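You operate a simulated robot arm through the tools that you are given. There is no shell and no other tool. Be economical: measure what you need, move in short steps, check, and stop when the job is done.

You run a simulated robot arm. Do the job below in one go: nothing can be reset, and whatever is moved stays where it is left.

TASK
Put things in order on the side counter top. At the end: the brown salt shaker stands on top of the black trivet; the brown bottle stopper stands on top of the cream soap; the silver tea ball stands where the brown salt shaker stood; the beige egg stands on top of the brown roll; whatever was shut is shut again. Leave all else as you found it, and nothing knocked over.

The check looks at the end state, three seconds after you hand in, the way a careful person would. Anything else that was tipped, shoved, dropped, spilled or broken makes it a failure. Lids that push on must go on centred and level and be pressed home; caps that screw on are set level and turned clockwise until they are tight.

THE ROBOT
A 6-joint arm with a two-finger parallel gripper, fixed in place. Base frame: the origin is at the foot of the arm, x ahead of it, y to its left, z up; the work surface is at about z = 0.9. Readings come in m, rad, newtons and seconds.
With the tool pointing down near the work surface it reaches from about 0.36 to 0.76 m from the base axis. Its first joint turns from -1.152 to 1.152 rad. Payload 2.45 kg.
The tool frame sits at the grasp point between the pads (the TCP): z along the fingers, y along the line on which they close. The tips reach 0.024 m beyond it. The gripper opens to 0.068 m. The fingers are 0.017 m wide and 0.01 m thick; the gripper's body (0.04 by 0.07 m) begins 0.041 m behind the TCP.
Orientation is told as [roll, pitch, yaw] about the base's x, y, z axes, in that order, counted from this pose: with the fingers straight down and closing along the base's y, the tool's x points along the base's -x, its y along +y and its z along -z.

THE INTERFACE
- The arm moves only by the tool send_rows. Its arguments are lists of equal length, an entry for each row: "rot": the turn, a rotation vector about the tool's x, y, z in units of 180 degrees (1.0 is 180 degrees), a list of three; "travel": the shift along the tool's x, y, z in units of 300 mm (1.0 is 300 mm), a list of three; "fingers": the gripper command, from -1 (shut) to 1 (fully open), values between in proportion. In form: {"rot": [[wx, wy, wz], ...], "travel": [[x, y, z], ...], "fingers": [fingers, ...]}. A call has 1 to 8 rows; each row is the pose to reach, as a shift and turn from the pose commanded when the call began, along the tool's axes at that moment. A call with a number of a shift or a turn outside -1 to 1 is refused whole. Each row takes 0.2 s and may step no farther than 0.05 m and 0.15 rad from the row before; otherwise, or with a gripper value out of range, the whole call is refused. Where a pose cannot be reached the arm comes as near as it can. A force on the tool above 40 N (or 10 N above the force at the start of the call, whichever is more), or a blocked arm, ends the call early, and 0.2 s more pass. Each finger travels about 0.108 m/s and halts on what it meets, pressing with about 42 N; the grip force reading is that of the motor and also rises with nothing between the fingers. The clock runs only during rows and for 0.2 s after the last one: add rows that repeat a pose to give the fingers time. It gives the time, the measured TCP pose, the force on the tool (base axes), the opening and the grip force at its end, in the units of the frame above (readings bear some noise).
- Cameras (640 x 400 px; columns grow to the right, rows downward): "scene" is fixed at [0.1639, 0.4231, 1.4446]; the picture's right is [-0.71, -0.71, 0.00], its down [-0.53, 0.53, -0.67] and it looks along [0.47, -0.47, -0.74] (base axes); focal length 267 px, centre (320, 200). "wrist" rides on the gripper at [0.084, 0.011, -0.075] in the tool frame; the picture's right is [-0.13, 0.99, 0.00], its down [-0.60, -0.08, -0.79] and it looks along [-0.79, -0.10, 0.61] (tool axes); focal length 251 px, centre (320, 200). There is no depth. A picture from a camera that has moved, and an enlarged one, comes with that camera's place and axes in the base frame and with its lens.
- get_image(camera): a new picture of that camera. It takes no simulated time.
- inspect(camera, box): a new picture of the part [left, top, right, bottom] of that camera's present view, enlarged. It takes no simulated time.
- close_job(): hands the job in; it is judged then, once.

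Work in short steps. Places have to be worked out from the pictures, the camera data and where the tool is seen: move nearer, look again, correct. Check each grasp and each placing, and mend what went wrong. You have 120 turns and 64 pictures in all, those below and enlarged ones among them. Open the gripper and draw the arm clear of the work before you hand the job in, unless the task says otherwise; then end with one line.

The tools are called after "Request:" as a command line: name --argument value ..., lists and objects as JSON in quotes. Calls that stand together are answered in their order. send_rows: Moves the arm, as the interface text tells. Its arguments: {"type":"object","properties":{"rot":{"type":"array"},"travel":{"type":"array"},"fingers":{"type":"array"}},"required":["rot","travel","fingers"]} The other tools are called the same way: get_image (camera) takes a picture; inspect (camera, box) takes an enlarged picture of a part of a camera's view; close_job () hands the job in.

At the start:

```text
time_s: 0.0
tool_pos: [0.4434, -0.0577, 1.1777]
orientation: [0.001, 0.0, -0.001]
wrist_force: [0.3, 0.4, 0.1]
grip_width: 0.0679
gripper_force: 0.1
```

scene: 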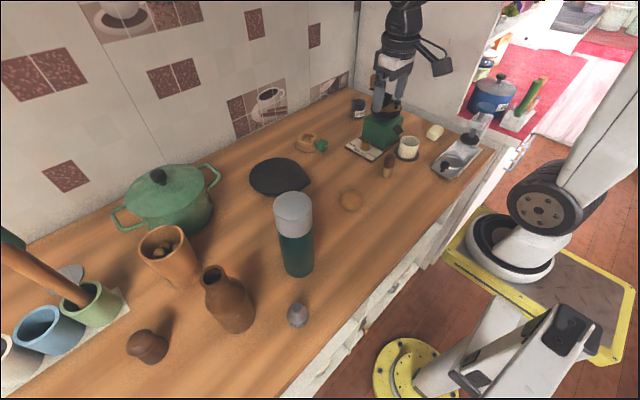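
wrist: 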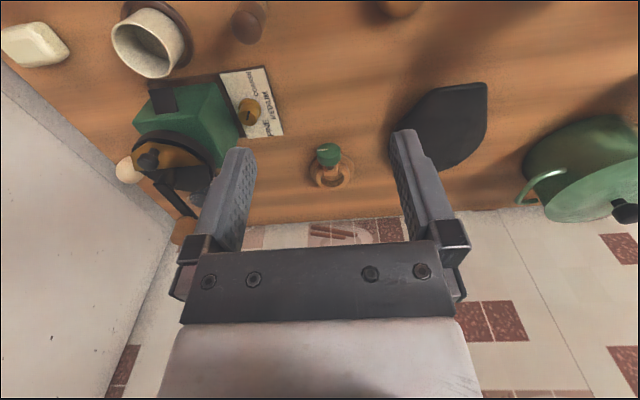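

I start by enlarging the scene picture to identify the objects.

Request:
inspect --camera "scene" --box '[280, 80, 500, 220]'

Request:
inspect --camera "scene" --box '[90, 180, 340, 380]'

```text
2.86 times, centred on (390, 150) of scene
camera zoom: at [0.1639, 0.4231, 1.4446], right [-0.71, -0.71, 0.0], down [-0.53, 0.53, -0.67], along [0.47, -0.47, -0.74], focal length 762 px, centre (120, 343)
```

zoom: 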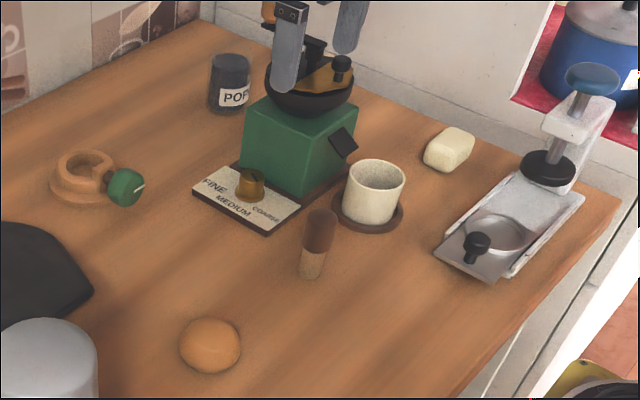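

```text
2.00 times, centred on (215, 280) of scene
camera zoom: at [0.1639, 0.4231, 1.4446], right [-0.71, -0.71, 0.0], down [-0.53, 0.53, -0.67], along [0.47, -0.47, -0.74], focal length 534 px, centre (530, 40)
```

zoom: 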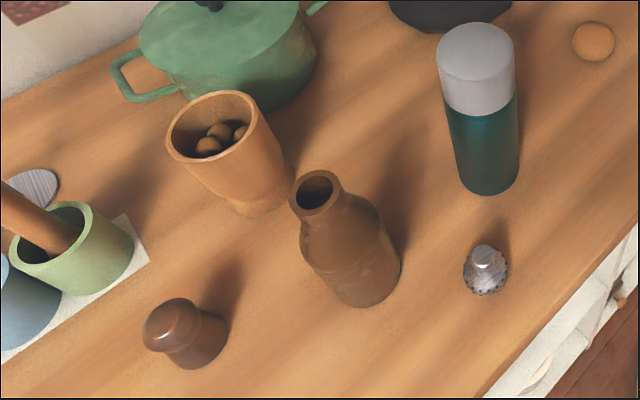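

I look for the egg near the mill in the wrist view.

Request:
inspect --camera "wrist" --box '[0, 0, 360, 260]'

Request:
inspect --camera "scene" --box '[0, 150, 240, 300]'

```text
1.54 times, centred on (180, 130) of wrist
camera zoom: at [0.3566, -0.0465, 1.2519], right [0.13, 0.99, 0.0], down [0.6, -0.08, 0.79], along [0.79, -0.1, -0.61], focal length 387 px, centre (535, 308)
```

zoom: 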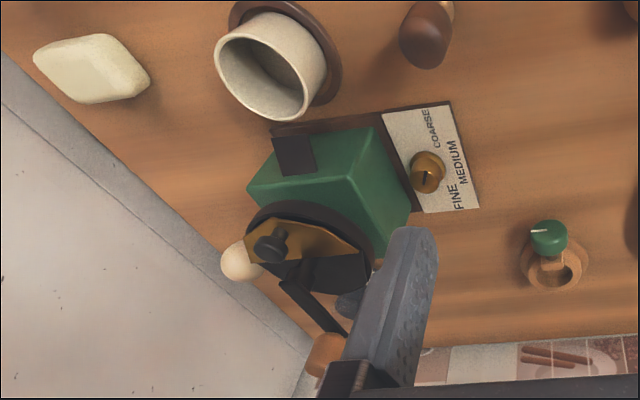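

```text
2.67 times, centred on (120, 225) of scene
camera zoom: at [0.1639, 0.4231, 1.4446], right [-0.71, -0.71, 0.0], down [-0.53, 0.53, -0.67], along [0.47, -0.47, -0.74], focal length 711 px, centre (853, 133)
```

zoom: 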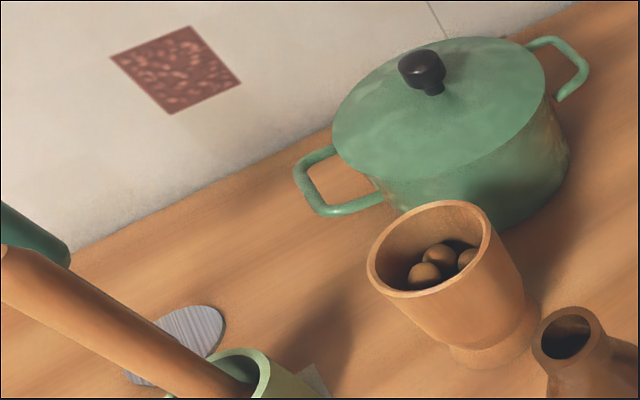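

A beige ball appears behind the mill, probably the egg at about (0.65, -0.44). I move the tool sideways at height to see it better.

Request:
send_rows --rot '[[0, 0, 0], [0, 0, 0], [0, 0, 0], [0, 0, 0], [0, 0, 0], [0, 0, 0]]' --travel '[[0, 0, -0.15], [0, -0.16, -0.15], [0, -0.32, -0.15], [0, -0.48, -0.15], [0, -0.64, -0.15], [0, -0.8, -0.15]]' --fingers '[1, 1, 1, 1, 1, 1]'

Request:
get_image --camera "wrist"

Request:
inspect --camera "scene" --box '[320, 60, 480, 180]'

```text
time_s: 1.4
tool_pos: [0.4419, -0.2979, 1.2239]
orientation: [0.0, -0.001, 0.001]
wrist_force: [0.1, -0.2, -0.2]
grip_width: 0.0679
gripper_force: 0.0
```

```text
57 pictures are left
camera wrist: at [0.357, -0.2876, 1.2977], right [0.13, 0.99, 0.0], down [0.6, -0.08, 0.79], along [0.79, -0.1, -0.61], focal length 251 px, centre (320, 200)
```

wrist: 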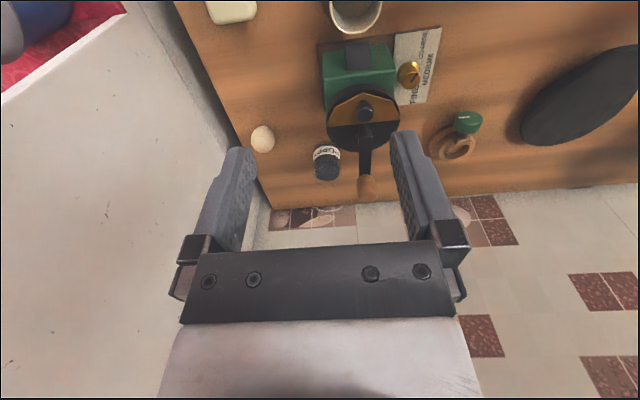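

```text
3.33 times, centred on (400, 120) of scene
camera zoom: at [0.1639, 0.4231, 1.4446], right [-0.71, -0.71, 0.0], down [-0.53, 0.53, -0.67], along [0.47, -0.47, -0.74], focal length 889 px, centre (53, 467)
```

zoom: 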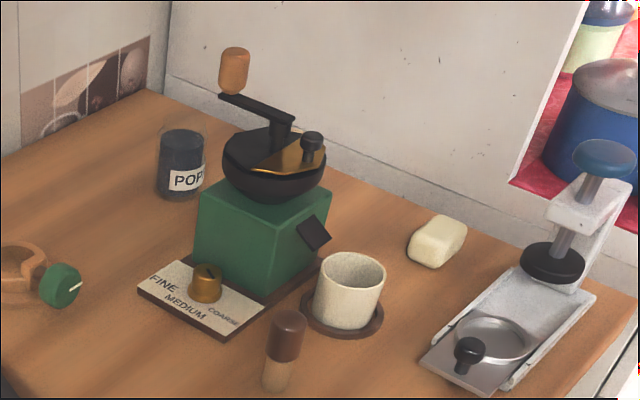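

The egg lies on the counter behind the mill, about (0.646, -0.432), ~6 cm from the wall at y=-0.495. I enlarge it.

Request:
inspect --camera "wrist" --box '[200, 80, 360, 200]'

```text
3.33 times, centred on (280, 140) of wrist
camera zoom: at [0.357, -0.2876, 1.2977], right [0.13, 0.99, 0.0], down [0.6, -0.08, 0.79], along [0.79, -0.1, -0.61], focal length 838 px, centre (453, 400)
```

zoom: 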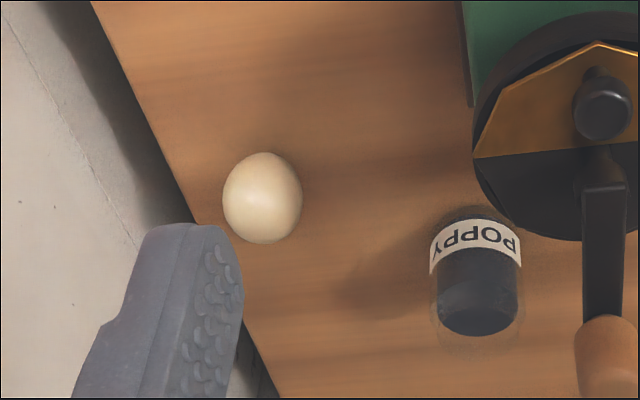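

Egg is about 44 mm wide, standing, centre near (0.642, -0.430). I go sideways first, then outward with a partial descent, clear of the mill (y > -0.31).

Request:
send_rows --rot '[[0, 0, 0], [0, 0, 0], [0, 0, 0], [0, 0, 0], [0, 0, 0], [0, 0, 0], [0, 0, 0], [0, 0, 0]]' --travel '[[0, -0.147, 0], [0, -0.294, 0], [0, -0.44, 0], [-0.12, -0.44, 0.06], [-0.24, -0.44, 0.12], [-0.36, -0.44, 0.2], [-0.48, -0.44, 0.3], [-0.6, -0.44, 0.4]]' --fingers '[1, 1, 1, 1, 1, 1, 1, 1]'

Request:
get_image --camera "wrist"

Request:
get_image --camera "scene"

```text
time_s: 3.2
tool_pos: [0.6075, -0.4193, 1.0997]
orientation: [0.0, 0.001, 0.0]
wrist_force: [-0.8, 0.8, 0.5]
grip_width: 0.0681
gripper_force: 0.0
out of reach, approached as far as the arm can: row 8
```

```text
54 pictures are left
camera wrist: at [0.5221, -0.407, 1.1735], right [0.13, 0.99, 0.0], down [0.6, -0.08, 0.79], along [0.79, -0.1, -0.61], focal length 251 px, centre (320, 200)
```

wrist: 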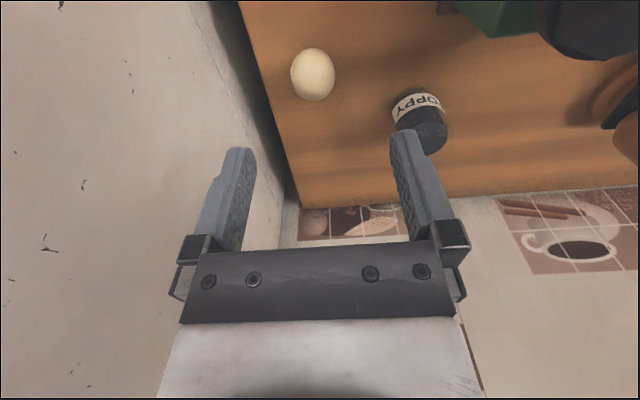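

```text
53 pictures are left
```

scene: 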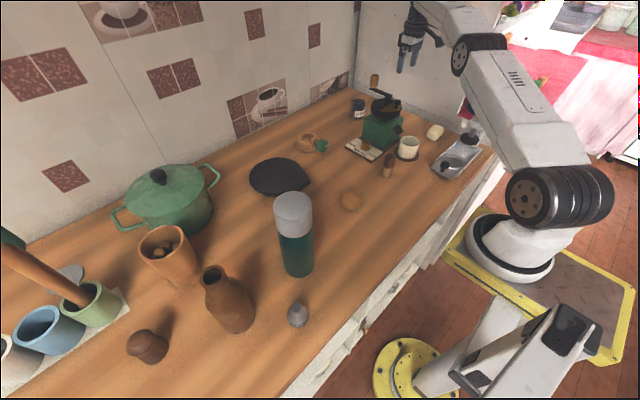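

Egg refined to (0.643, -0.429), r≈0.77, beyond vertical reach. I tilt the fingers outward by 0.25 rad (about tool y) and descend to see how far it reaches.

Request:
send_rows --rot '[[0, -0.04, 0], [0, -0.08, 0], [0, -0.08, 0]]' --travel '[[0.03, 0, 0.05], [0.03, 0, 0.13], [0.03, 0, 0.2]]' --fingers '[1, 1, 1]'

```text
time_s: 4.0
tool_pos: [0.5973, -0.4184, 1.0401]
orientation: [-0.001, -0.254, 0.001]
wrist_force: [-0.6, -0.4, -0.3]
grip_width: 0.068
gripper_force: 0.1
```

The tilt is held. I align with the egg along the tilted tool axis and advance half way.

Request:
send_rows --rot '[[0, 0, 0], [0, 0, 0], [0, 0, 0]]' --travel '[[-0.0565, -0.037, 0.0215], [-0.0565, -0.037, 0.1], [-0.0565, -0.037, 0.17]]' --fingers '[1, 1, 1]'

Request:
get_image --camera "wrist"

```text
time_s: 4.8
tool_pos: [0.6296, -0.4289, 0.9926]
orientation: [0.0, -0.252, 0.001]
wrist_force: [-0.5, -0.6, -0.4]
grip_width: 0.068
gripper_force: 0.1
```

```text
52 pictures are left
camera wrist: at [0.5274, -0.4169, 1.044], right [0.13, 0.99, 0.03], down [0.39, -0.08, 0.92], along [0.91, -0.1, -0.39], focal length 251 px, centre (320, 200)
```

wrist: 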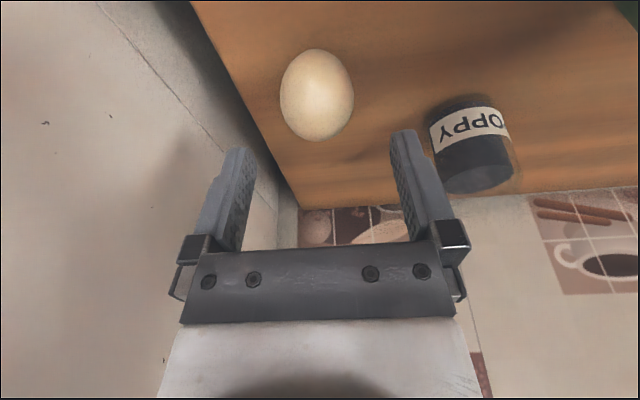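

Egg confirmed at (0.642, -0.429); I advance to it.

Request:
send_rows --rot '[[0, 0, 0], [0, 0, 0]]' --travel '[[0, 0, 0.1], [0, 0, 0.205]]' --fingers '[1, 1]'

Request:
get_image --camera "wrist"

```text
time_s: 5.4
tool_pos: [0.6439, -0.4295, 0.9341]
orientation: [0.0, -0.252, 0.0]
wrist_force: [-0.6, -0.1, 0.0]
grip_width: 0.0677
gripper_force: 0.0
```

```text
51 pictures are left
camera wrist: at [0.5422, -0.4169, 0.9839], right [0.12, 0.99, 0.03], down [0.39, -0.08, 0.92], along [0.91, -0.1, -0.39], focal length 251 px, centre (320, 200)
```

wrist: 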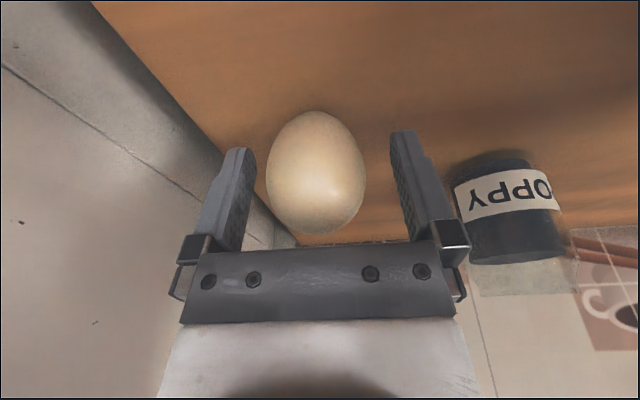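

The egg is between the fingers; I close and give time.

Request:
send_rows --rot '[[0, 0, 0], [0, 0, 0], [0, 0, 0]]' --travel '[[0, 0, 0], [0, 0, 0], [0, 0, 0]]' --fingers '[0.3, 0.1, 0.1]'

```text
time_s: 6.2
tool_pos: [0.6428, -0.428, 0.9331]
orientation: [-0.002, -0.252, 0.0]
wrist_force: [0.1, 0.3, -0.1]
grip_width: 0.0415
gripper_force: 9.3
```

Gripped at 41.5 mm; I tighten a little and lift along the tool axis backwards.

Request:
send_rows --rot '[[0, 0, 0], [0, 0, 0], [0, 0, 0], [0, 0, 0], [0, 0, 0]]' --travel '[[0, 0, 0], [0, 0, -0.05], [0, 0, -0.15], [0, 0, -0.3], [0, 0, -0.4]]' --fingers '[-0.2, -0.2, -0.2, -0.2, -0.2]'

Request:
get_image --camera "wrist"

```text
time_s: 7.4
tool_pos: [0.6122, -0.4272, 1.0492]
orientation: [0.0, -0.252, -0.001]
wrist_force: [-0.3, 0.8, 0.2]
grip_width: 0.0415
gripper_force: 9.5
```

```text
50 pictures are left
camera wrist: at [0.5109, -0.4164, 1.1007], right [0.12, 0.99, 0.03], down [0.39, -0.08, 0.92], along [0.91, -0.1, -0.4], focal length 251 px, centre (320, 200)
```

wrist: 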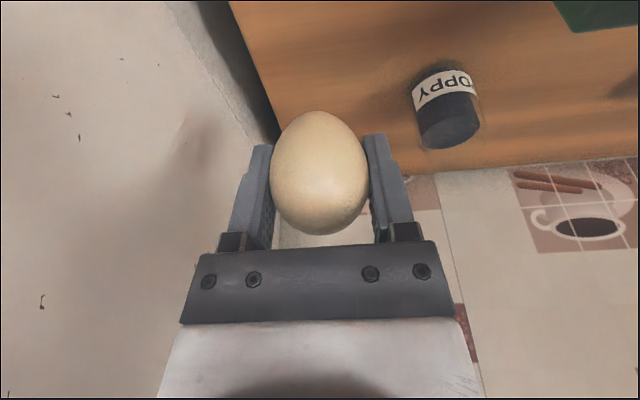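

Egg held securely. I draw back and up, then begin to travel toward the roll.

Request:
send_rows --rot '[[0, 0, 0], [0, 0, 0], [0, 0, 0], [0, 0, 0], [0, 0, 0], [0, 0, 0], [0, 0, 0], [0, 0, 0]]' --travel '[[0.075, 0, -0.136], [0.15, 0, -0.272], [0.225, 0, -0.408], [0.3, 0, -0.545], [0.375, 0, -0.681], [0.375, 0.15, -0.681], [0.375, 0.31, -0.681], [0.375, 0.47, -0.681]]' --fingers '[-0.2, -0.2, -0.2, -0.2, -0.2, -0.2, -0.2, -0.2]'

Request:
send_rows --rot '[[0, 0, 0], [0, 0, 0], [0, 0, 0], [0, 0, 0], [0, 0, 0], [0, 0, 0]]' --travel '[[0, 0.16, 0], [0, 0.32, 0], [0, 0.48, 0], [0, 0.64, 0], [0, 0.8, 0], [0, 0.9, 0]]' --fingers '[-0.2, -0.2, -0.2, -0.2, -0.2, -0.2]'

Request:
inspect --camera "scene" --box '[270, 100, 430, 240]'

Request:
get_image --camera "wrist"

```text
time_s: 9.2
tool_pos: [0.4522, -0.2862, 1.2219]
orientation: [-0.001, -0.252, 0.0]
wrist_force: [-0.2, 0.4, -0.4]
grip_width: 0.0415
gripper_force: 8.8
```

```text
time_s: 10.6
tool_pos: [0.453, -0.0202, 1.2205]
orientation: [0.0, -0.251, 0.001]
wrist_force: [0.3, 0.3, -0.4]
grip_width: 0.0411
gripper_force: 8.6
```

```text
2.86 times, centred on (350, 170) of scene
camera zoom: at [0.1639, 0.4231, 1.4445], right [-0.71, -0.71, 0.0], down [-0.53, 0.53, -0.67], along [0.47, -0.47, -0.74], focal length 762 px, centre (234, 286)
```

zoom: 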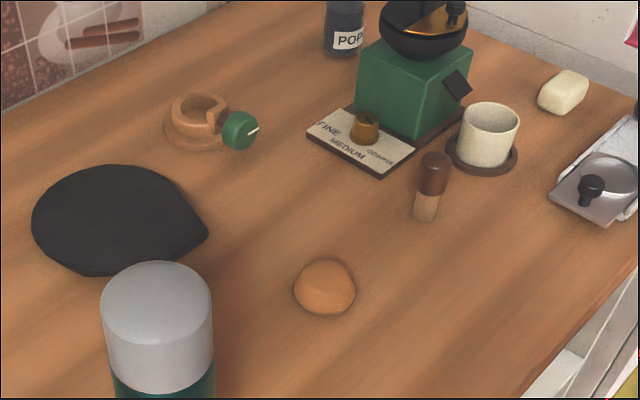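

```text
48 pictures are left
camera wrist: at [0.3511, -0.0076, 1.2713], right [0.13, 0.99, 0.03], down [0.39, -0.08, 0.92], along [0.91, -0.1, -0.39], focal length 251 px, centre (320, 200)
```

wrist: 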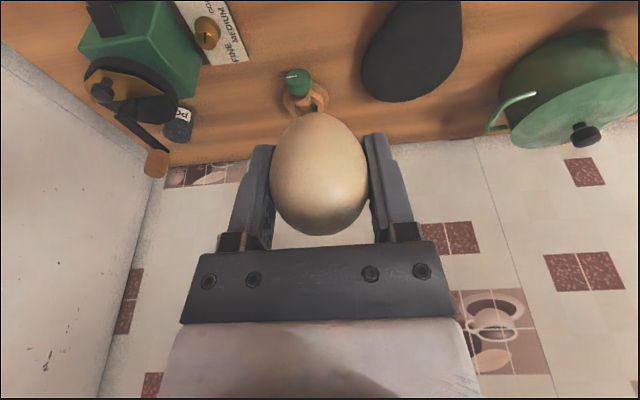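

I zoom on the roll to estimate its height and top.

Request:
inspect --camera "scene" --box '[330, 180, 374, 220]'

```text
10.00 times, centred on (352, 200) of scene
camera zoom: at [0.1639, 0.4231, 1.4445], right [-0.71, -0.71, 0.0], down [-0.53, 0.53, -0.67], along [0.47, -0.47, -0.74], focal length 2668 px, centre (0, 200)
```

zoom: 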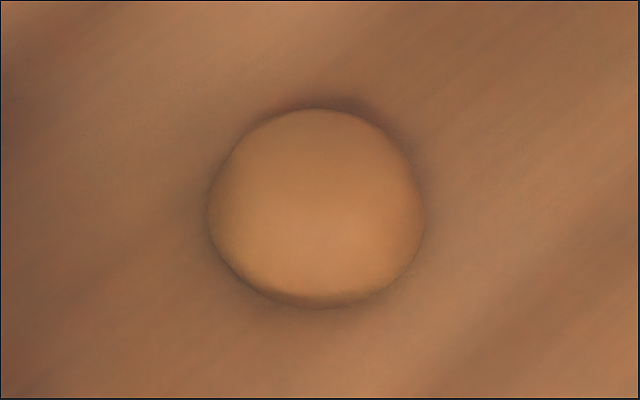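

I need the roll's height and an independent fix, so I lower and pull back until the wrist camera sees it.

Request:
send_rows --rot '[[0, 0, 0], [0, 0, 0], [0, 0, 0], [0, 0, 0]]' --travel '[[0.084, 0, 0.125], [0.167, 0, 0.25], [0.25, 0, 0.375], [0.334, 0, 0.499]]' --fingers '[-0.2, -0.2, -0.2, -0.2]'

Request:
get_image --camera "wrist"

```text
time_s: 11.6
tool_pos: [0.3921, -0.0172, 1.0504]
orientation: [0.001, -0.253, 0.001]
wrist_force: [-0.1, -0.1, -0.8]
grip_width: 0.0413
gripper_force: 8.3
```

```text
46 pictures are left
camera wrist: at [0.2917, -0.0068, 1.1014], right [0.13, 0.99, 0.03], down [0.39, -0.08, 0.92], along [0.91, -0.1, -0.39], focal length 251 px, centre (320, 200)
```

wrist: 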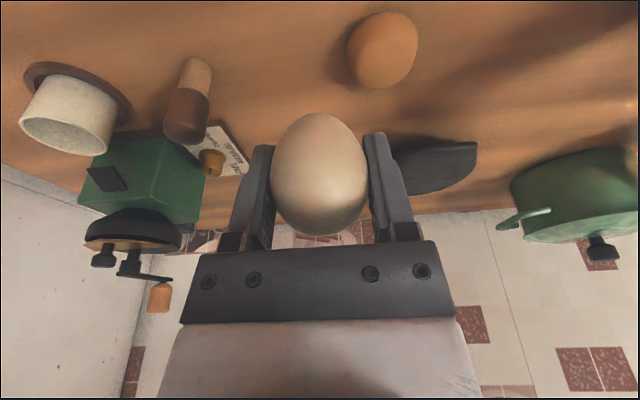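

Roll near (0.437, 0.030). To measure its height I move left of it and lower for a side view.

Request:
send_rows --rot '[[0, 0, 0], [0, 0, 0], [0, 0, 0], [0, 0, 0], [0, 0, 0]]' --travel '[[0, 0.163, 0], [0, 0.326, 0], [0, 0.49, 0], [0.037, 0.49, 0.145], [0.0747, 0.49, 0.29]]' --fingers '[-0.2, -0.2, -0.2, -0.2, -0.2]'

Request:
get_image --camera "wrist"

```text
time_s: 12.8
tool_pos: [0.3927, 0.129, 0.9608]
orientation: [0.004, -0.25, 0.0]
wrist_force: [0.2, 0.5, -0.7]
grip_width: 0.0415
gripper_force: 9.1
```

```text
45 pictures are left
camera wrist: at [0.2917, 0.141, 1.0113], right [0.12, 0.99, 0.03], down [0.39, -0.08, 0.92], along [0.91, -0.1, -0.4], focal length 251 px, centre (320, 200)
```

wrist: 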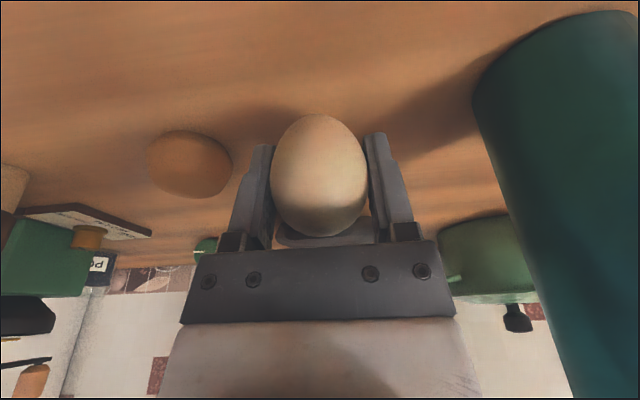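

Roll height is about 0.03 m (top ≈ 0.93), centre about (0.435, 0.031). I rise, move over it and lower to just above.

Request:
send_rows --rot '[[0, 0, 0], [0, 0, 0], [0, 0, 0], [0, 0, 0], [0, 0, 0], [0, 0, 0]]' --travel '[[-0.025, 0, -0.097], [-0.05, 0, -0.194], [-0.096, -0.11, -0.182], [-0.142, -0.22, -0.17], [-0.188, -0.327, -0.158], [-0.155, -0.327, -0.029]]' --fingers '[-0.2, -0.2, -0.2, -0.2, -0.2, -0.2]'

Request:
inspect --camera "scene" --box '[300, 150, 400, 220]'

```text
time_s: 14.2
tool_pos: [0.4373, 0.0303, 0.9812]
orientation: [0.001, -0.251, 0.001]
wrist_force: [0.6, -0.4, -1.5]
grip_width: 0.0415
gripper_force: 8.4
```

```text
5.71 times, centred on (350, 185) of scene
camera zoom: at [0.1639, 0.4231, 1.4445], right [-0.71, -0.71, 0.0], down [-0.53, 0.53, -0.67], along [0.47, -0.47, -0.74], focal length 1524 px, centre (149, 286)
```

zoom: 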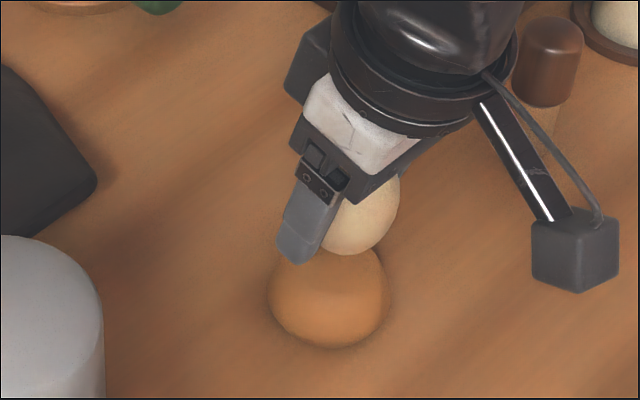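

Alignment looks good. I lower 12 mm and read the force.

Request:
send_rows --rot '[[0, 0, 0], [0, 0, 0], [0, 0, 0]]' --travel '[[0.004, 0, 0.016], [0.008, 0, 0.031], [0.01, 0, 0.039]]' --fingers '[-0.2, -0.2, -0.2]'

```text
time_s: 15.0
tool_pos: [0.4358, 0.0302, 0.9689]
orientation: [0.0, -0.251, -0.001]
wrist_force: [-0.3, 0.4, -0.4]
grip_width: 0.0413
gripper_force: 8.7
```

No contact yet; I continue in 1.5 mm steps.

Request:
send_rows --rot '[[0, 0, 0], [0, 0, 0]]' --travel '[[0.0012, 0, 0.005], [0.0024, 0, 0.01]]' --fingers '[-0.2, -0.2]'

Request:
send_rows --rot '[[0, 0, 0]]' --travel '[[0.0012, 0, 0.005]]' --fingers '[-0.2]'

Request:
send_rows --rot '[[0, 0, 0]]' --travel '[[0.0012, 0, 0.005]]' --fingers '[-0.2]'

Request:
inspect --camera "scene" --box '[300, 150, 400, 220]'

```text
time_s: 15.6
tool_pos: [0.4366, 0.0308, 0.9656]
orientation: [0.0, -0.252, 0.0]
wrist_force: [0.0, 0.1, -0.5]
grip_width: 0.0412
gripper_force: 9.2
```

```text
time_s: 16.0
tool_pos: [0.4375, 0.0299, 0.9641]
orientation: [0.001, -0.252, -0.002]
wrist_force: [-1.5, -2.3, 7.4]
grip_width: 0.0412
gripper_force: 9.1
```

```text
time_s: 16.4
tool_pos: [0.4355, 0.0308, 0.9618]
orientation: [0.0, -0.253, 0.001]
wrist_force: [1.4, -1.2, 8.3]
grip_width: 0.041
gripper_force: 8.9
```

```text
5.71 times, centred on (350, 185) of scene
camera zoom: at [0.1638, 0.4231, 1.4446], right [-0.71, -0.71, 0.0], down [-0.53, 0.53, -0.67], along [0.47, -0.47, -0.74], focal length 1524 px, centre (149, 286)
```

zoom: 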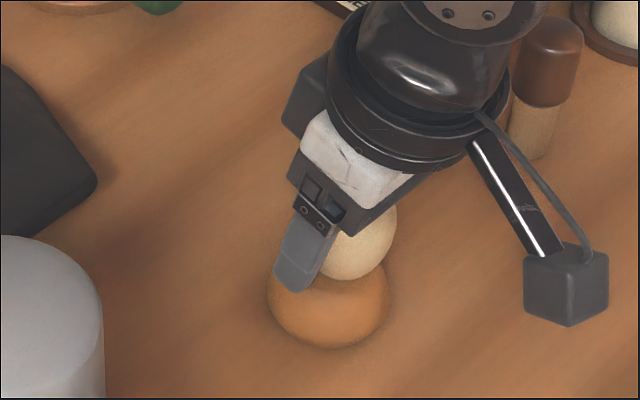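

Contact at TCP z≈0.964, as predicted. I ease up ~1 mm and open slowly.

Request:
send_rows --rot '[[0, 0, 0], [0, 0, 0], [0, 0, 0], [0, 0, 0]]' --travel '[[-0.0006, 0, -0.003], [-0.0006, 0, -0.003], [-0.0006, 0, -0.003], [-0.0006, 0, -0.003]]' --fingers '[0.1, 0.2, 0.28, 0.35]'

Request:
get_image --camera "wrist"

Request:
inspect --camera "scene" --box '[300, 150, 400, 220]'

```text
time_s: 17.4
tool_pos: [0.4369, 0.0308, 0.9621]
orientation: [0.0, -0.251, 0.001]
wrist_force: [0.4, -0.5, -0.5]
grip_width: 0.0457
gripper_force: 0.0
```

```text
42 pictures are left
camera wrist: at [0.3355, 0.0422, 1.0141], right [0.13, 0.99, 0.03], down [0.39, -0.08, 0.92], along [0.91, -0.1, -0.39], focal length 251 px, centre (320, 200)
```

wrist: 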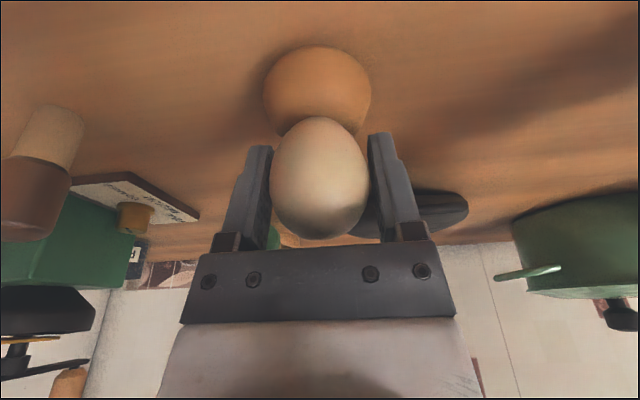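

```text
5.71 times, centred on (350, 185) of scene
camera zoom: at [0.1639, 0.4231, 1.4446], right [-0.71, -0.71, 0.0], down [-0.53, 0.53, -0.67], along [0.47, -0.47, -0.74], focal length 1524 px, centre (149, 286)
```

zoom: 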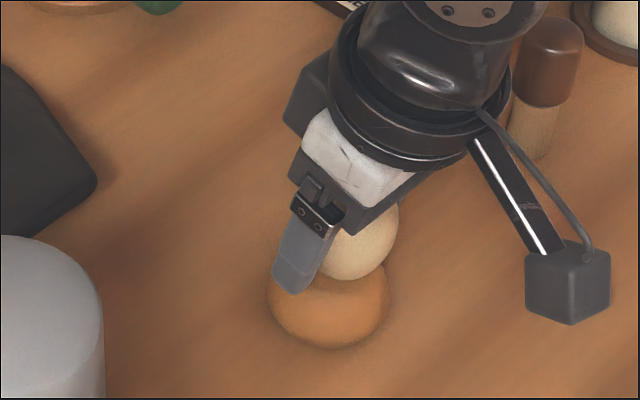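

The egg appears to stand. I open fully, wait, and back up along the tool axis.

Request:
send_rows --rot '[[0, 0, 0], [0, 0, 0], [0, 0, 0], [0, 0, 0], [0, 0, 0], [0, 0, 0], [0, 0, 0]]' --travel '[[0, 0, 0], [0, 0, 0], [0, 0, 0], [0, 0, 0], [0, 0, -0.1], [0, 0, -0.22], [0, 0, -0.35]]' --fingers '[0.5, 0.7, 1, 1, 1, 1, 1]'

Request:
get_image --camera "wrist"

```text
time_s: 19.0
tool_pos: [0.4095, 0.0303, 1.066]
orientation: [0.0, -0.253, -0.001]
wrist_force: [-0.6, -0.9, -0.3]
grip_width: 0.0682
gripper_force: 0.1
```

```text
40 pictures are left
camera wrist: at [0.3077, 0.0418, 1.1172], right [0.12, 0.99, 0.03], down [0.39, -0.08, 0.92], along [0.91, -0.1, -0.39], focal length 251 px, centre (320, 200)
```

wrist: 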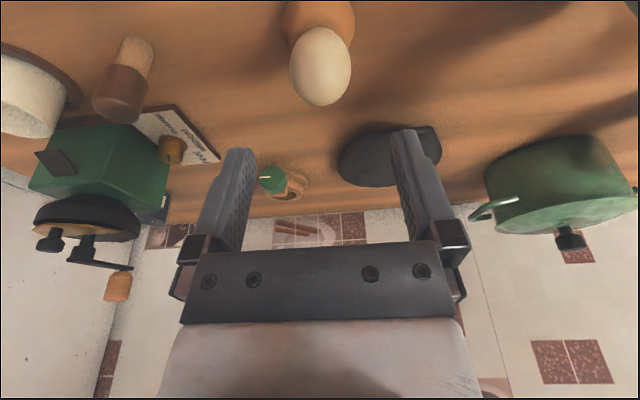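

Egg stands on the roll. Next the stopper: I rise, untilt and move over toward it for a look.

Request:
send_rows --rot '[[0, 0, 0], [0, 0.04, 0], [0, 0.0803, 0], [0, 0.0803, 0], [0, 0.0803, 0], [0, 0.0803, 0]]' --travel '[[-0.009, 0, -0.1], [-0.017, 0, -0.202], [-0.017, -0.12, -0.202], [-0.017, -0.27, -0.202], [-0.017, -0.42, -0.202], [-0.017, -0.567, -0.202]]' --fingers '[1, 1, 1, 1, 1, 1]'

Request:
get_image --camera "wrist"

```text
time_s: 20.4
tool_pos: [0.3989, -0.1424, 1.1243]
orientation: [0.0, 0.001, 0.002]
wrist_force: [0.9, 0.7, -1.3]
grip_width: 0.0682
gripper_force: 0.0
```

```text
39 pictures are left
camera wrist: at [0.3128, -0.1295, 1.1983], right [0.13, 0.99, 0.0], down [0.6, -0.08, 0.79], along [0.79, -0.1, -0.61], focal length 251 px, centre (320, 200)
```

wrist: 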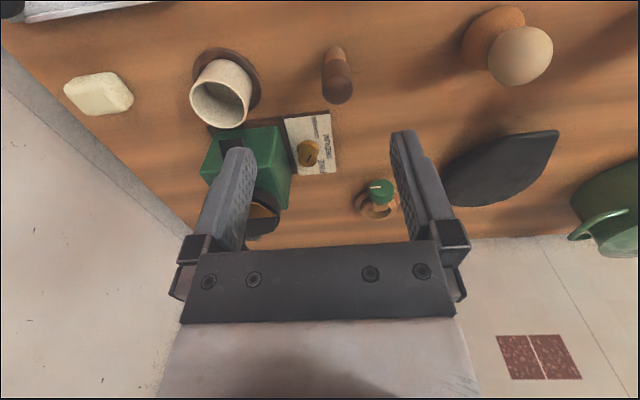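

Stopper near (0.442, -0.131), top ≈ 0.968. I move over it and lower to z≈1.02 for a closer look.

Request:
send_rows --rot '[[0, 0, 0], [0, 0, 0], [0, 0, 0]]' --travel '[[-0.143, 0.037, 0.0], [-0.143, 0.037, 0.16], [-0.143, 0.037, 0.3]]' --fingers '[1, 1, 1]'

Request:
get_image --camera "wrist"

```text
time_s: 21.2
tool_pos: [0.4433, -0.1285, 1.0365]
orientation: [-0.001, 0.001, 0.0]
wrist_force: [-0.3, 0.1, 0.5]
grip_width: 0.0676
gripper_force: 0.1
```

```text
38 pictures are left
camera wrist: at [0.3581, -0.1162, 1.1096], right [0.13, 0.99, 0.0], down [0.6, -0.08, 0.79], along [0.79, -0.1, -0.61], focal length 251 px, centre (320, 200)
```

wrist: 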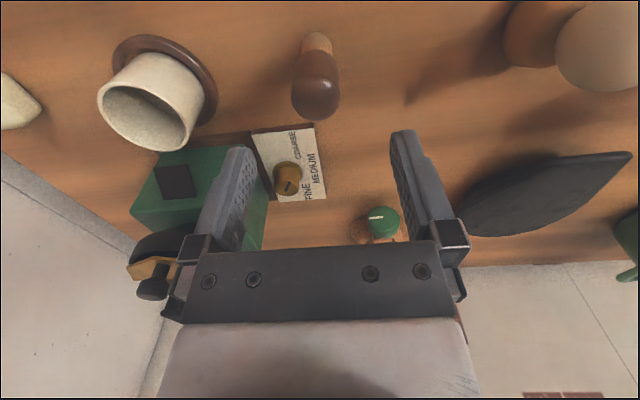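

Stopper confirmed at (0.441, -0.129). I descend to grip the head and close.

Request:
send_rows --rot '[[0, 0, 0], [0, 0, 0], [0, 0, 0], [0, 0, 0], [0, 0, 0]]' --travel '[[0.006, -0.002, 0.15], [0.006, -0.002, 0.295], [0.006, -0.002, 0.295], [0.006, -0.002, 0.295], [0.006, -0.002, 0.295]]' --fingers '[1, 1, 0.2, -0.2, -0.4]'

Request:
get_image --camera "wrist"

```text
time_s: 22.4
tool_pos: [0.4393, -0.1288, 0.9479]
orientation: [-0.001, 0.001, 0.0]
wrist_force: [0.5, 0.2, -1.1]
grip_width: 0.0286
gripper_force: 41.5
```

```text
37 pictures are left
camera wrist: at [0.3555, -0.1175, 1.0219], right [0.13, 0.99, 0.0], down [0.6, -0.08, 0.79], along [0.79, -0.1, -0.61], focal length 251 px, centre (320, 200)
```

wrist: 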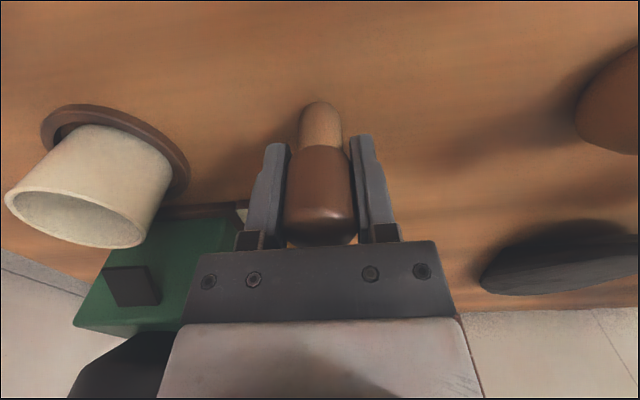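

Stopper gripped (28.6 mm). The press's tall knob near (0.33, -0.42, 1.05) would foul the camera, so I lift, travel to the soap, and yaw 90° so the camera sits on the +y side.

Request:
send_rows --rot '[[0, 0, 0], [0, 0, 0.047], [0, 0, 0.094], [0, 0, 0.141], [0, 0, 0.188], [0, 0, 0.235], [0, 0, 0.282], [0, 0, 0.329]]' --travel '[[0, 0, -0.16], [0, 0, -0.32], [0, 0, -0.48], [0, 0, -0.6], [0, -0.12, -0.6], [0, -0.24, -0.6], [0, -0.36, -0.6], [0, -0.48, -0.6]]' --fingers '[-0.4, -0.4, -0.4, -0.4, -0.4, -0.4, -0.4, -0.4]'

Request:
get_image --camera "wrist"

```text
time_s: 24.2
tool_pos: [0.4421, -0.2733, 1.1272]
orientation: [0.0, -0.001, -1.038]
wrist_force: [0.5, 0.2, -0.5]
grip_width: 0.0286
gripper_force: 42.3
```

```text
36 pictures are left
camera wrist: at [0.4076, -0.1949, 1.2018], right [0.92, 0.39, 0.0], down [0.24, -0.56, 0.79], along [0.31, -0.73, -0.61], focal length 251 px, centre (320, 200)
```

wrist: 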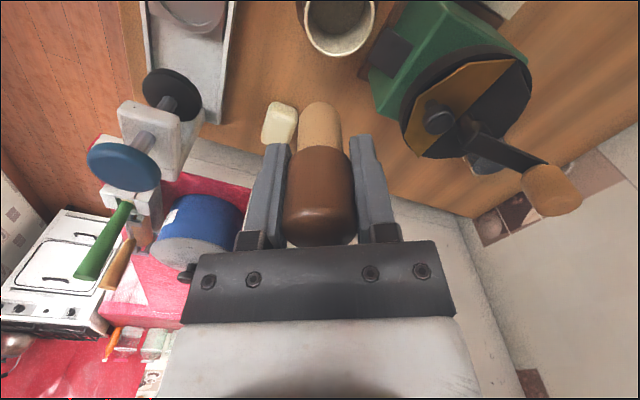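

Soap about (0.439, -0.410); knob at (0.324, -0.376, 1.067), clear. I complete the yaw and move above the soap.

Request:
send_rows --rot '[[0, 0, 0.043], [0, 0, 0.086], [0, 0, 0.129], [0, 0, 0.1695]]' --travel '[[-0.0955, -0.059, 0], [-0.191, -0.118, 0], [-0.286, -0.178, 0], [-0.382, -0.237, 0]]' --fingers '[-0.4, -0.4, -0.4, -0.4]'

Request:
get_image --camera "wrist"

Request:
inspect --camera "scene" --box '[380, 70, 500, 180]'

```text
time_s: 25.2
tool_pos: [0.4397, -0.4068, 1.1262]
orientation: [-0.002, 0.001, -1.567]
wrist_force: [-0.6, 0.4, 0.0]
grip_width: 0.0284
gripper_force: 42.4
```

```text
35 pictures are left
camera wrist: at [0.4485, -0.3236, 1.2005], right [0.99, -0.13, 0.0], down [-0.08, -0.6, 0.79], along [-0.1, -0.79, -0.61], focal length 251 px, centre (320, 200)
```

wrist: 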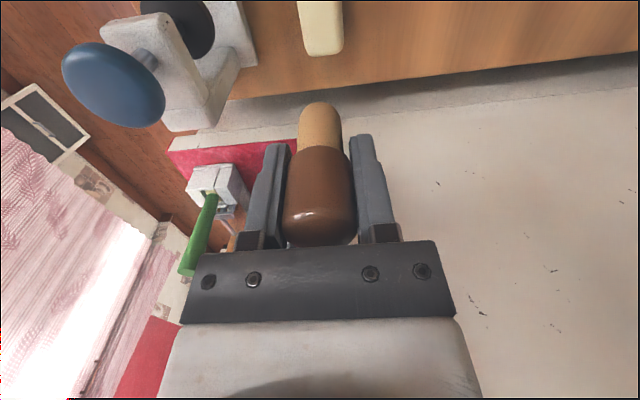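

```text
3.64 times, centred on (440, 125) of scene
camera zoom: at [0.1639, 0.4231, 1.4446], right [-0.71, -0.71, 0.0], down [-0.53, 0.53, -0.67], along [0.47, -0.47, -0.74], focal length 970 px, centre (-116, 473)
```

zoom: 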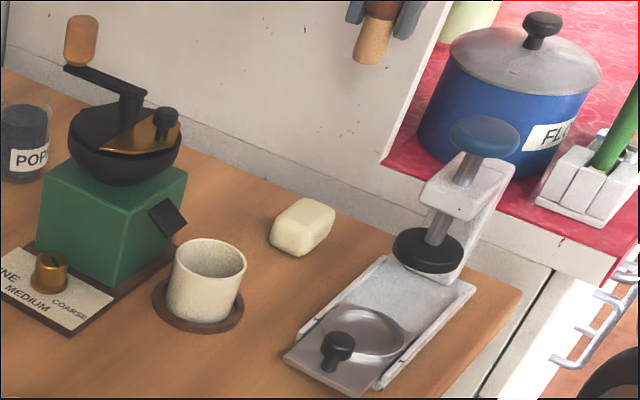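

I lower until the cork bottom is near z≈0.955, then check from the scene camera.

Request:
send_rows --rot '[[0, 0, 0], [0, 0, 0], [0, 0, 0]]' --travel '[[-0.01, 0, 0.14], [-0.01, 0, 0.28], [-0.01, 0, 0.41]]' --fingers '[-0.4, -0.4, -0.4]'

Request:
inspect --camera "scene" --box '[390, 80, 480, 150]'

Request:
get_image --camera "wrist"

```text
time_s: 26.0
tool_pos: [0.4382, -0.4094, 1.0037]
orientation: [0.0, 0.0, -1.566]
wrist_force: [1.0, 0.1, -0.4]
grip_width: 0.0286
gripper_force: 41.7
```

```text
5.71 times, centred on (435, 115) of scene
camera zoom: at [0.1639, 0.4231, 1.4446], right [-0.71, -0.71, 0.0], down [-0.53, 0.53, -0.67], along [0.47, -0.47, -0.74], focal length 1524 px, centre (-337, 686)
```

zoom: 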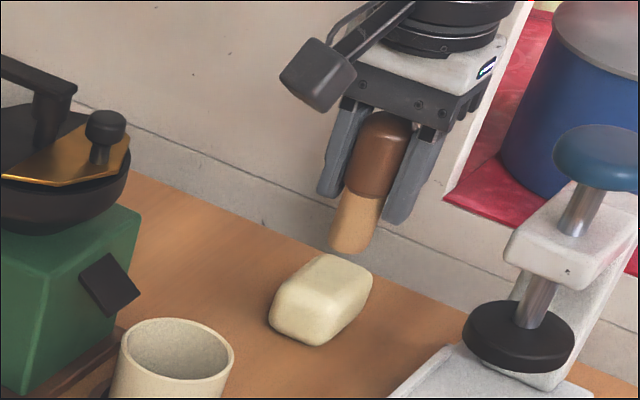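

```text
32 pictures are left
camera wrist: at [0.4468, -0.3257, 1.0772], right [0.99, -0.12, 0.0], down [-0.08, -0.6, 0.79], along [-0.1, -0.79, -0.61], focal length 251 px, centre (320, 200)
```

wrist: 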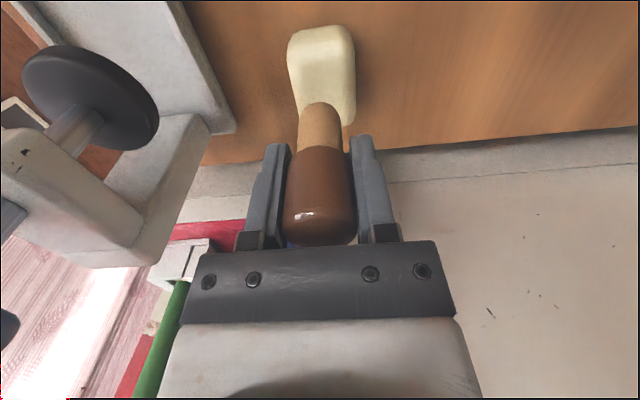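

The stopper lines up over the soap's top centre. I lower 20 mm, then in small steps to contact.

Request:
send_rows --rot '[[0, 0, 0], [0, 0, 0]]' --travel '[[0, 0.004, 0.035], [0, 0.004, 0.07]]' --fingers '[-0.4, -0.4]'

Request:
send_rows --rot '[[0, 0, 0]]' --travel '[[0, 0, 0.008]]' --fingers '[-0.4]'

Request:
send_rows --rot '[[0, 0, 0]]' --travel '[[0, 0, 0.006]]' --fingers '[-0.4]'

```text
time_s: 26.6
tool_pos: [0.4387, -0.4095, 0.9829]
orientation: [-0.002, -0.001, -1.565]
wrist_force: [-0.5, -0.2, -1.2]
grip_width: 0.0283
gripper_force: 42.2
```

```text
time_s: 27.0
tool_pos: [0.4384, -0.4106, 0.9812]
orientation: [0.001, -0.004, -1.566]
wrist_force: [-1.5, 2.0, 6.6]
grip_width: 0.0288
gripper_force: 41.7
```

```text
time_s: 27.4
tool_pos: [0.4399, -0.4113, 0.9809]
orientation: [0.003, -0.003, -1.567]
wrist_force: [-5.2, 6.3, 24.2]
grip_width: 0.0285
gripper_force: 42.5
```

Contact at TCP z≈0.981 (soap top ≈0.933). I relax ~2 mm and open gently.

Request:
send_rows --rot '[[0, 0, 0], [0, 0, 0], [0, 0, 0], [0, 0, 0], [0, 0, 0]]' --travel '[[0, 0, -0.007], [0, 0, -0.007], [0, 0, -0.007], [0, 0, -0.007], [0, 0, -0.007]]' --fingers '[-0.4, -0.25, -0.15, -0.05, 0.1]'

Request:
inspect --camera "scene" --box '[390, 80, 480, 150]'

```text
time_s: 28.6
tool_pos: [0.4391, -0.4101, 0.9812]
orientation: [-0.001, 0.001, -1.566]
wrist_force: [0.0, 0.4, -1.2]
grip_width: 0.0376
gripper_force: 0.1
```

```text
5.71 times, centred on (435, 115) of scene
camera zoom: at [0.1639, 0.4231, 1.4446], right [-0.71, -0.71, 0.0], down [-0.53, 0.53, -0.67], along [0.47, -0.47, -0.74], focal length 1524 px, centre (-337, 686)
```

zoom: 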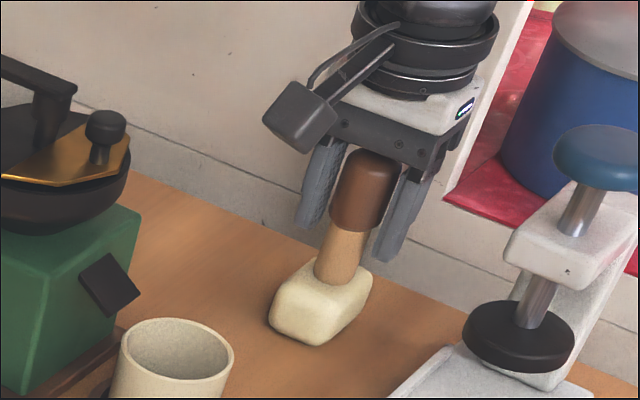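

Stopper stands on the soap. I open fully and rise straight up, then swing back to yaw 0 on the way to the salt shaker.

Request:
send_rows --rot '[[0, 0, 0], [0, 0, 0], [0, 0, 0], [0, 0, 0], [0, 0, 0], [0, 0, 0], [0, 0, 0], [0, 0, 0]]' --travel '[[0, 0, 0], [0, 0, 0], [0, 0, -0.1], [0, 0, -0.26], [0, 0, -0.42], [0, 0, -0.58], [0, 0, -0.74], [0.16, 0, -0.74]]' --fingers '[0.5, 1, 1, 1, 1, 1, 1, 1]'

Request:
send_rows --rot '[[0, 0, -0.047], [0, 0, -0.094], [0, 0, -0.141], [0, 0, -0.188], [0, 0, -0.235], [0, 0, -0.282]]' --travel '[[0.16, 0, 0], [0.32, 0, 0], [0.48, 0, 0], [0.64, 0, 0], [0.8, 0, 0], [0.96, 0, 0]]' --fingers '[1, 1, 1, 1, 1, 1]'

Request:
get_image --camera "scene"

```text
time_s: 30.4
tool_pos: [0.4404, -0.363, 1.2034]
orientation: [-0.002, 0.0, -1.565]
wrist_force: [-0.5, 1.5, 0.3]
grip_width: 0.0679
gripper_force: 0.0
```

```text
time_s: 31.8
tool_pos: [0.438, -0.0754, 1.2001]
orientation: [0.0, 0.001, -0.678]
wrist_force: [-0.6, 0.8, 0.7]
grip_width: 0.0679
gripper_force: 0.0
```

```text
30 pictures are left
```

scene: 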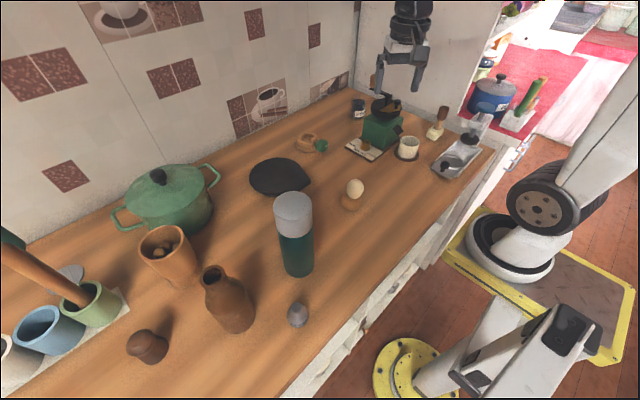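

All fine so far. I continue to the left with the final yaw correction.

Request:
send_rows --rot '[[0, 0, -0.036], [0, 0, -0.072], [0, 0, -0.108], [0, 0, -0.144], [0, 0, -0.18], [0, 0, -0.2158]]' --travel '[[0.087, 0.108, -0.02], [0.174, 0.216, -0.04], [0.261, 0.324, -0.06], [0.349, 0.432, -0.08], [0.436, 0.541, -0.08], [0.523, 0.649, -0.08]]' --fingers '[1, 1, 1, 1, 1, 1]'

Request:
send_rows --rot '[[0, 0, 0], [0, 0, 0], [0, 0, 0], [0, 0, 0], [0, 0, 0], [0, 0, 0], [0, 0, 0]]' --travel '[[0, 0.16, 0], [0, 0.32, 0], [0, 0.48, 0], [0, 0.64, 0], [0.05, 0.8, 0], [0.1, 0.95, 0], [0.13, 1, 0]]' --fingers '[1, 1, 1, 1, 1, 1, 1]'

Request:
get_image --camera "wrist"

```text
time_s: 33.2
tool_pos: [0.4398, 0.1729, 1.2267]
orientation: [0.0, 0.001, 0.001]
wrist_force: [0.8, 0.4, 0.3]
grip_width: 0.0681
gripper_force: 0.1
```

```text
refused: row 5 steps farther than a row can; nothing moved
```

```text
29 pictures are left
camera wrist: at [0.3538, 0.1857, 1.3005], right [0.13, 0.99, 0.0], down [0.6, -0.08, 0.79], along [0.79, -0.1, -0.61], focal length 251 px, centre (320, 200)
```

wrist: 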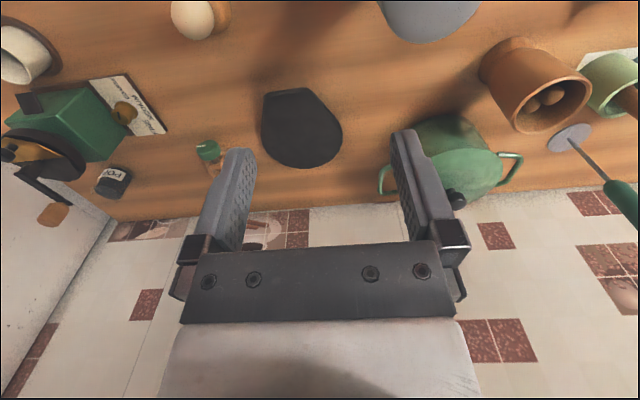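

Trivet centre about (0.646, 0.113). A row step was too large; I resend the move to the shaker with smaller steps.

Request:
send_rows --rot '[[0, 0, 0], [0, 0, 0], [0, 0, 0], [0, 0, 0], [0, 0, 0], [0, 0, 0], [0, 0, 0]]' --travel '[[0.02, 0.14, 0], [0.04, 0.28, 0], [0.06, 0.42, 0], [0.08, 0.56, 0], [0.1, 0.7, 0], [0.12, 0.84, 0], [0.13, 0.98, 0]]' --fingers '[1, 1, 1, 1, 1, 1, 1]'

Request:
get_image --camera "wrist"

```text
time_s: 34.8
tool_pos: [0.3988, 0.4701, 1.2252]
orientation: [-0.002, 0.002, -0.002]
wrist_force: [0.4, 0.2, 0.0]
grip_width: 0.0682
gripper_force: 0.0
```

```text
28 pictures are left
camera wrist: at [0.314, 0.4823, 1.2995], right [0.13, 0.99, 0.0], down [0.6, -0.08, 0.79], along [0.79, -0.1, -0.61], focal length 251 px, centre (320, 200)
```

wrist: 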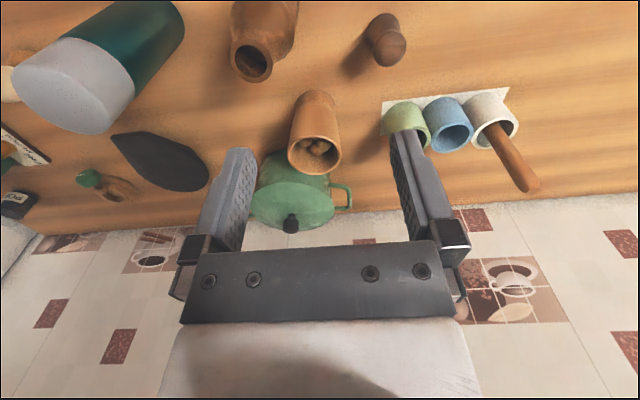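

Shaker about (0.457, 0.554). I go nearer, over it.

Request:
send_rows --rot '[[0, 0, 0], [0, 0, 0], [0, 0, 0], [0, 0, 0], [0, 0, 0]]' --travel '[[-0.05, 0.14, 0], [-0.103, 0.283, 0.0], [-0.103, 0.283, 0.16], [-0.103, 0.283, 0.32], [-0.103, 0.283, 0.48]]' --fingers '[1, 1, 1, 1, 1]'

Request:
get_image --camera "wrist"

```text
time_s: 36.0
tool_pos: [0.4383, 0.5638, 1.0841]
orientation: [-0.001, 0.002, -0.003]
wrist_force: [-0.2, -0.2, -0.6]
grip_width: 0.068
gripper_force: 0.0
out of reach, approached as far as the arm can: row 2, 3, 4, 5
```

```text
27 pictures are left
camera wrist: at [0.3535, 0.5762, 1.1589], right [0.13, 0.99, 0.0], down [0.6, -0.08, 0.79], along [0.79, -0.1, -0.61], focal length 251 px, centre (320, 200)
```

wrist: 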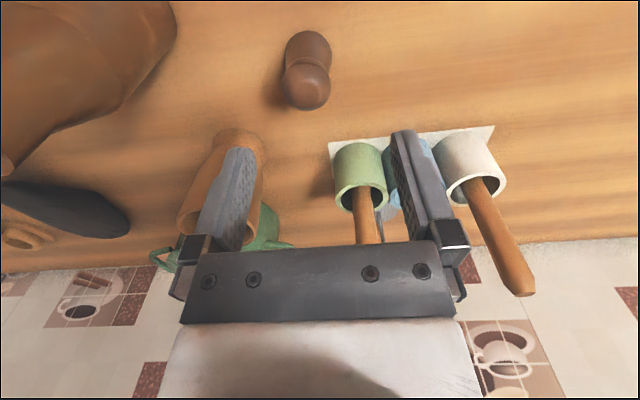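

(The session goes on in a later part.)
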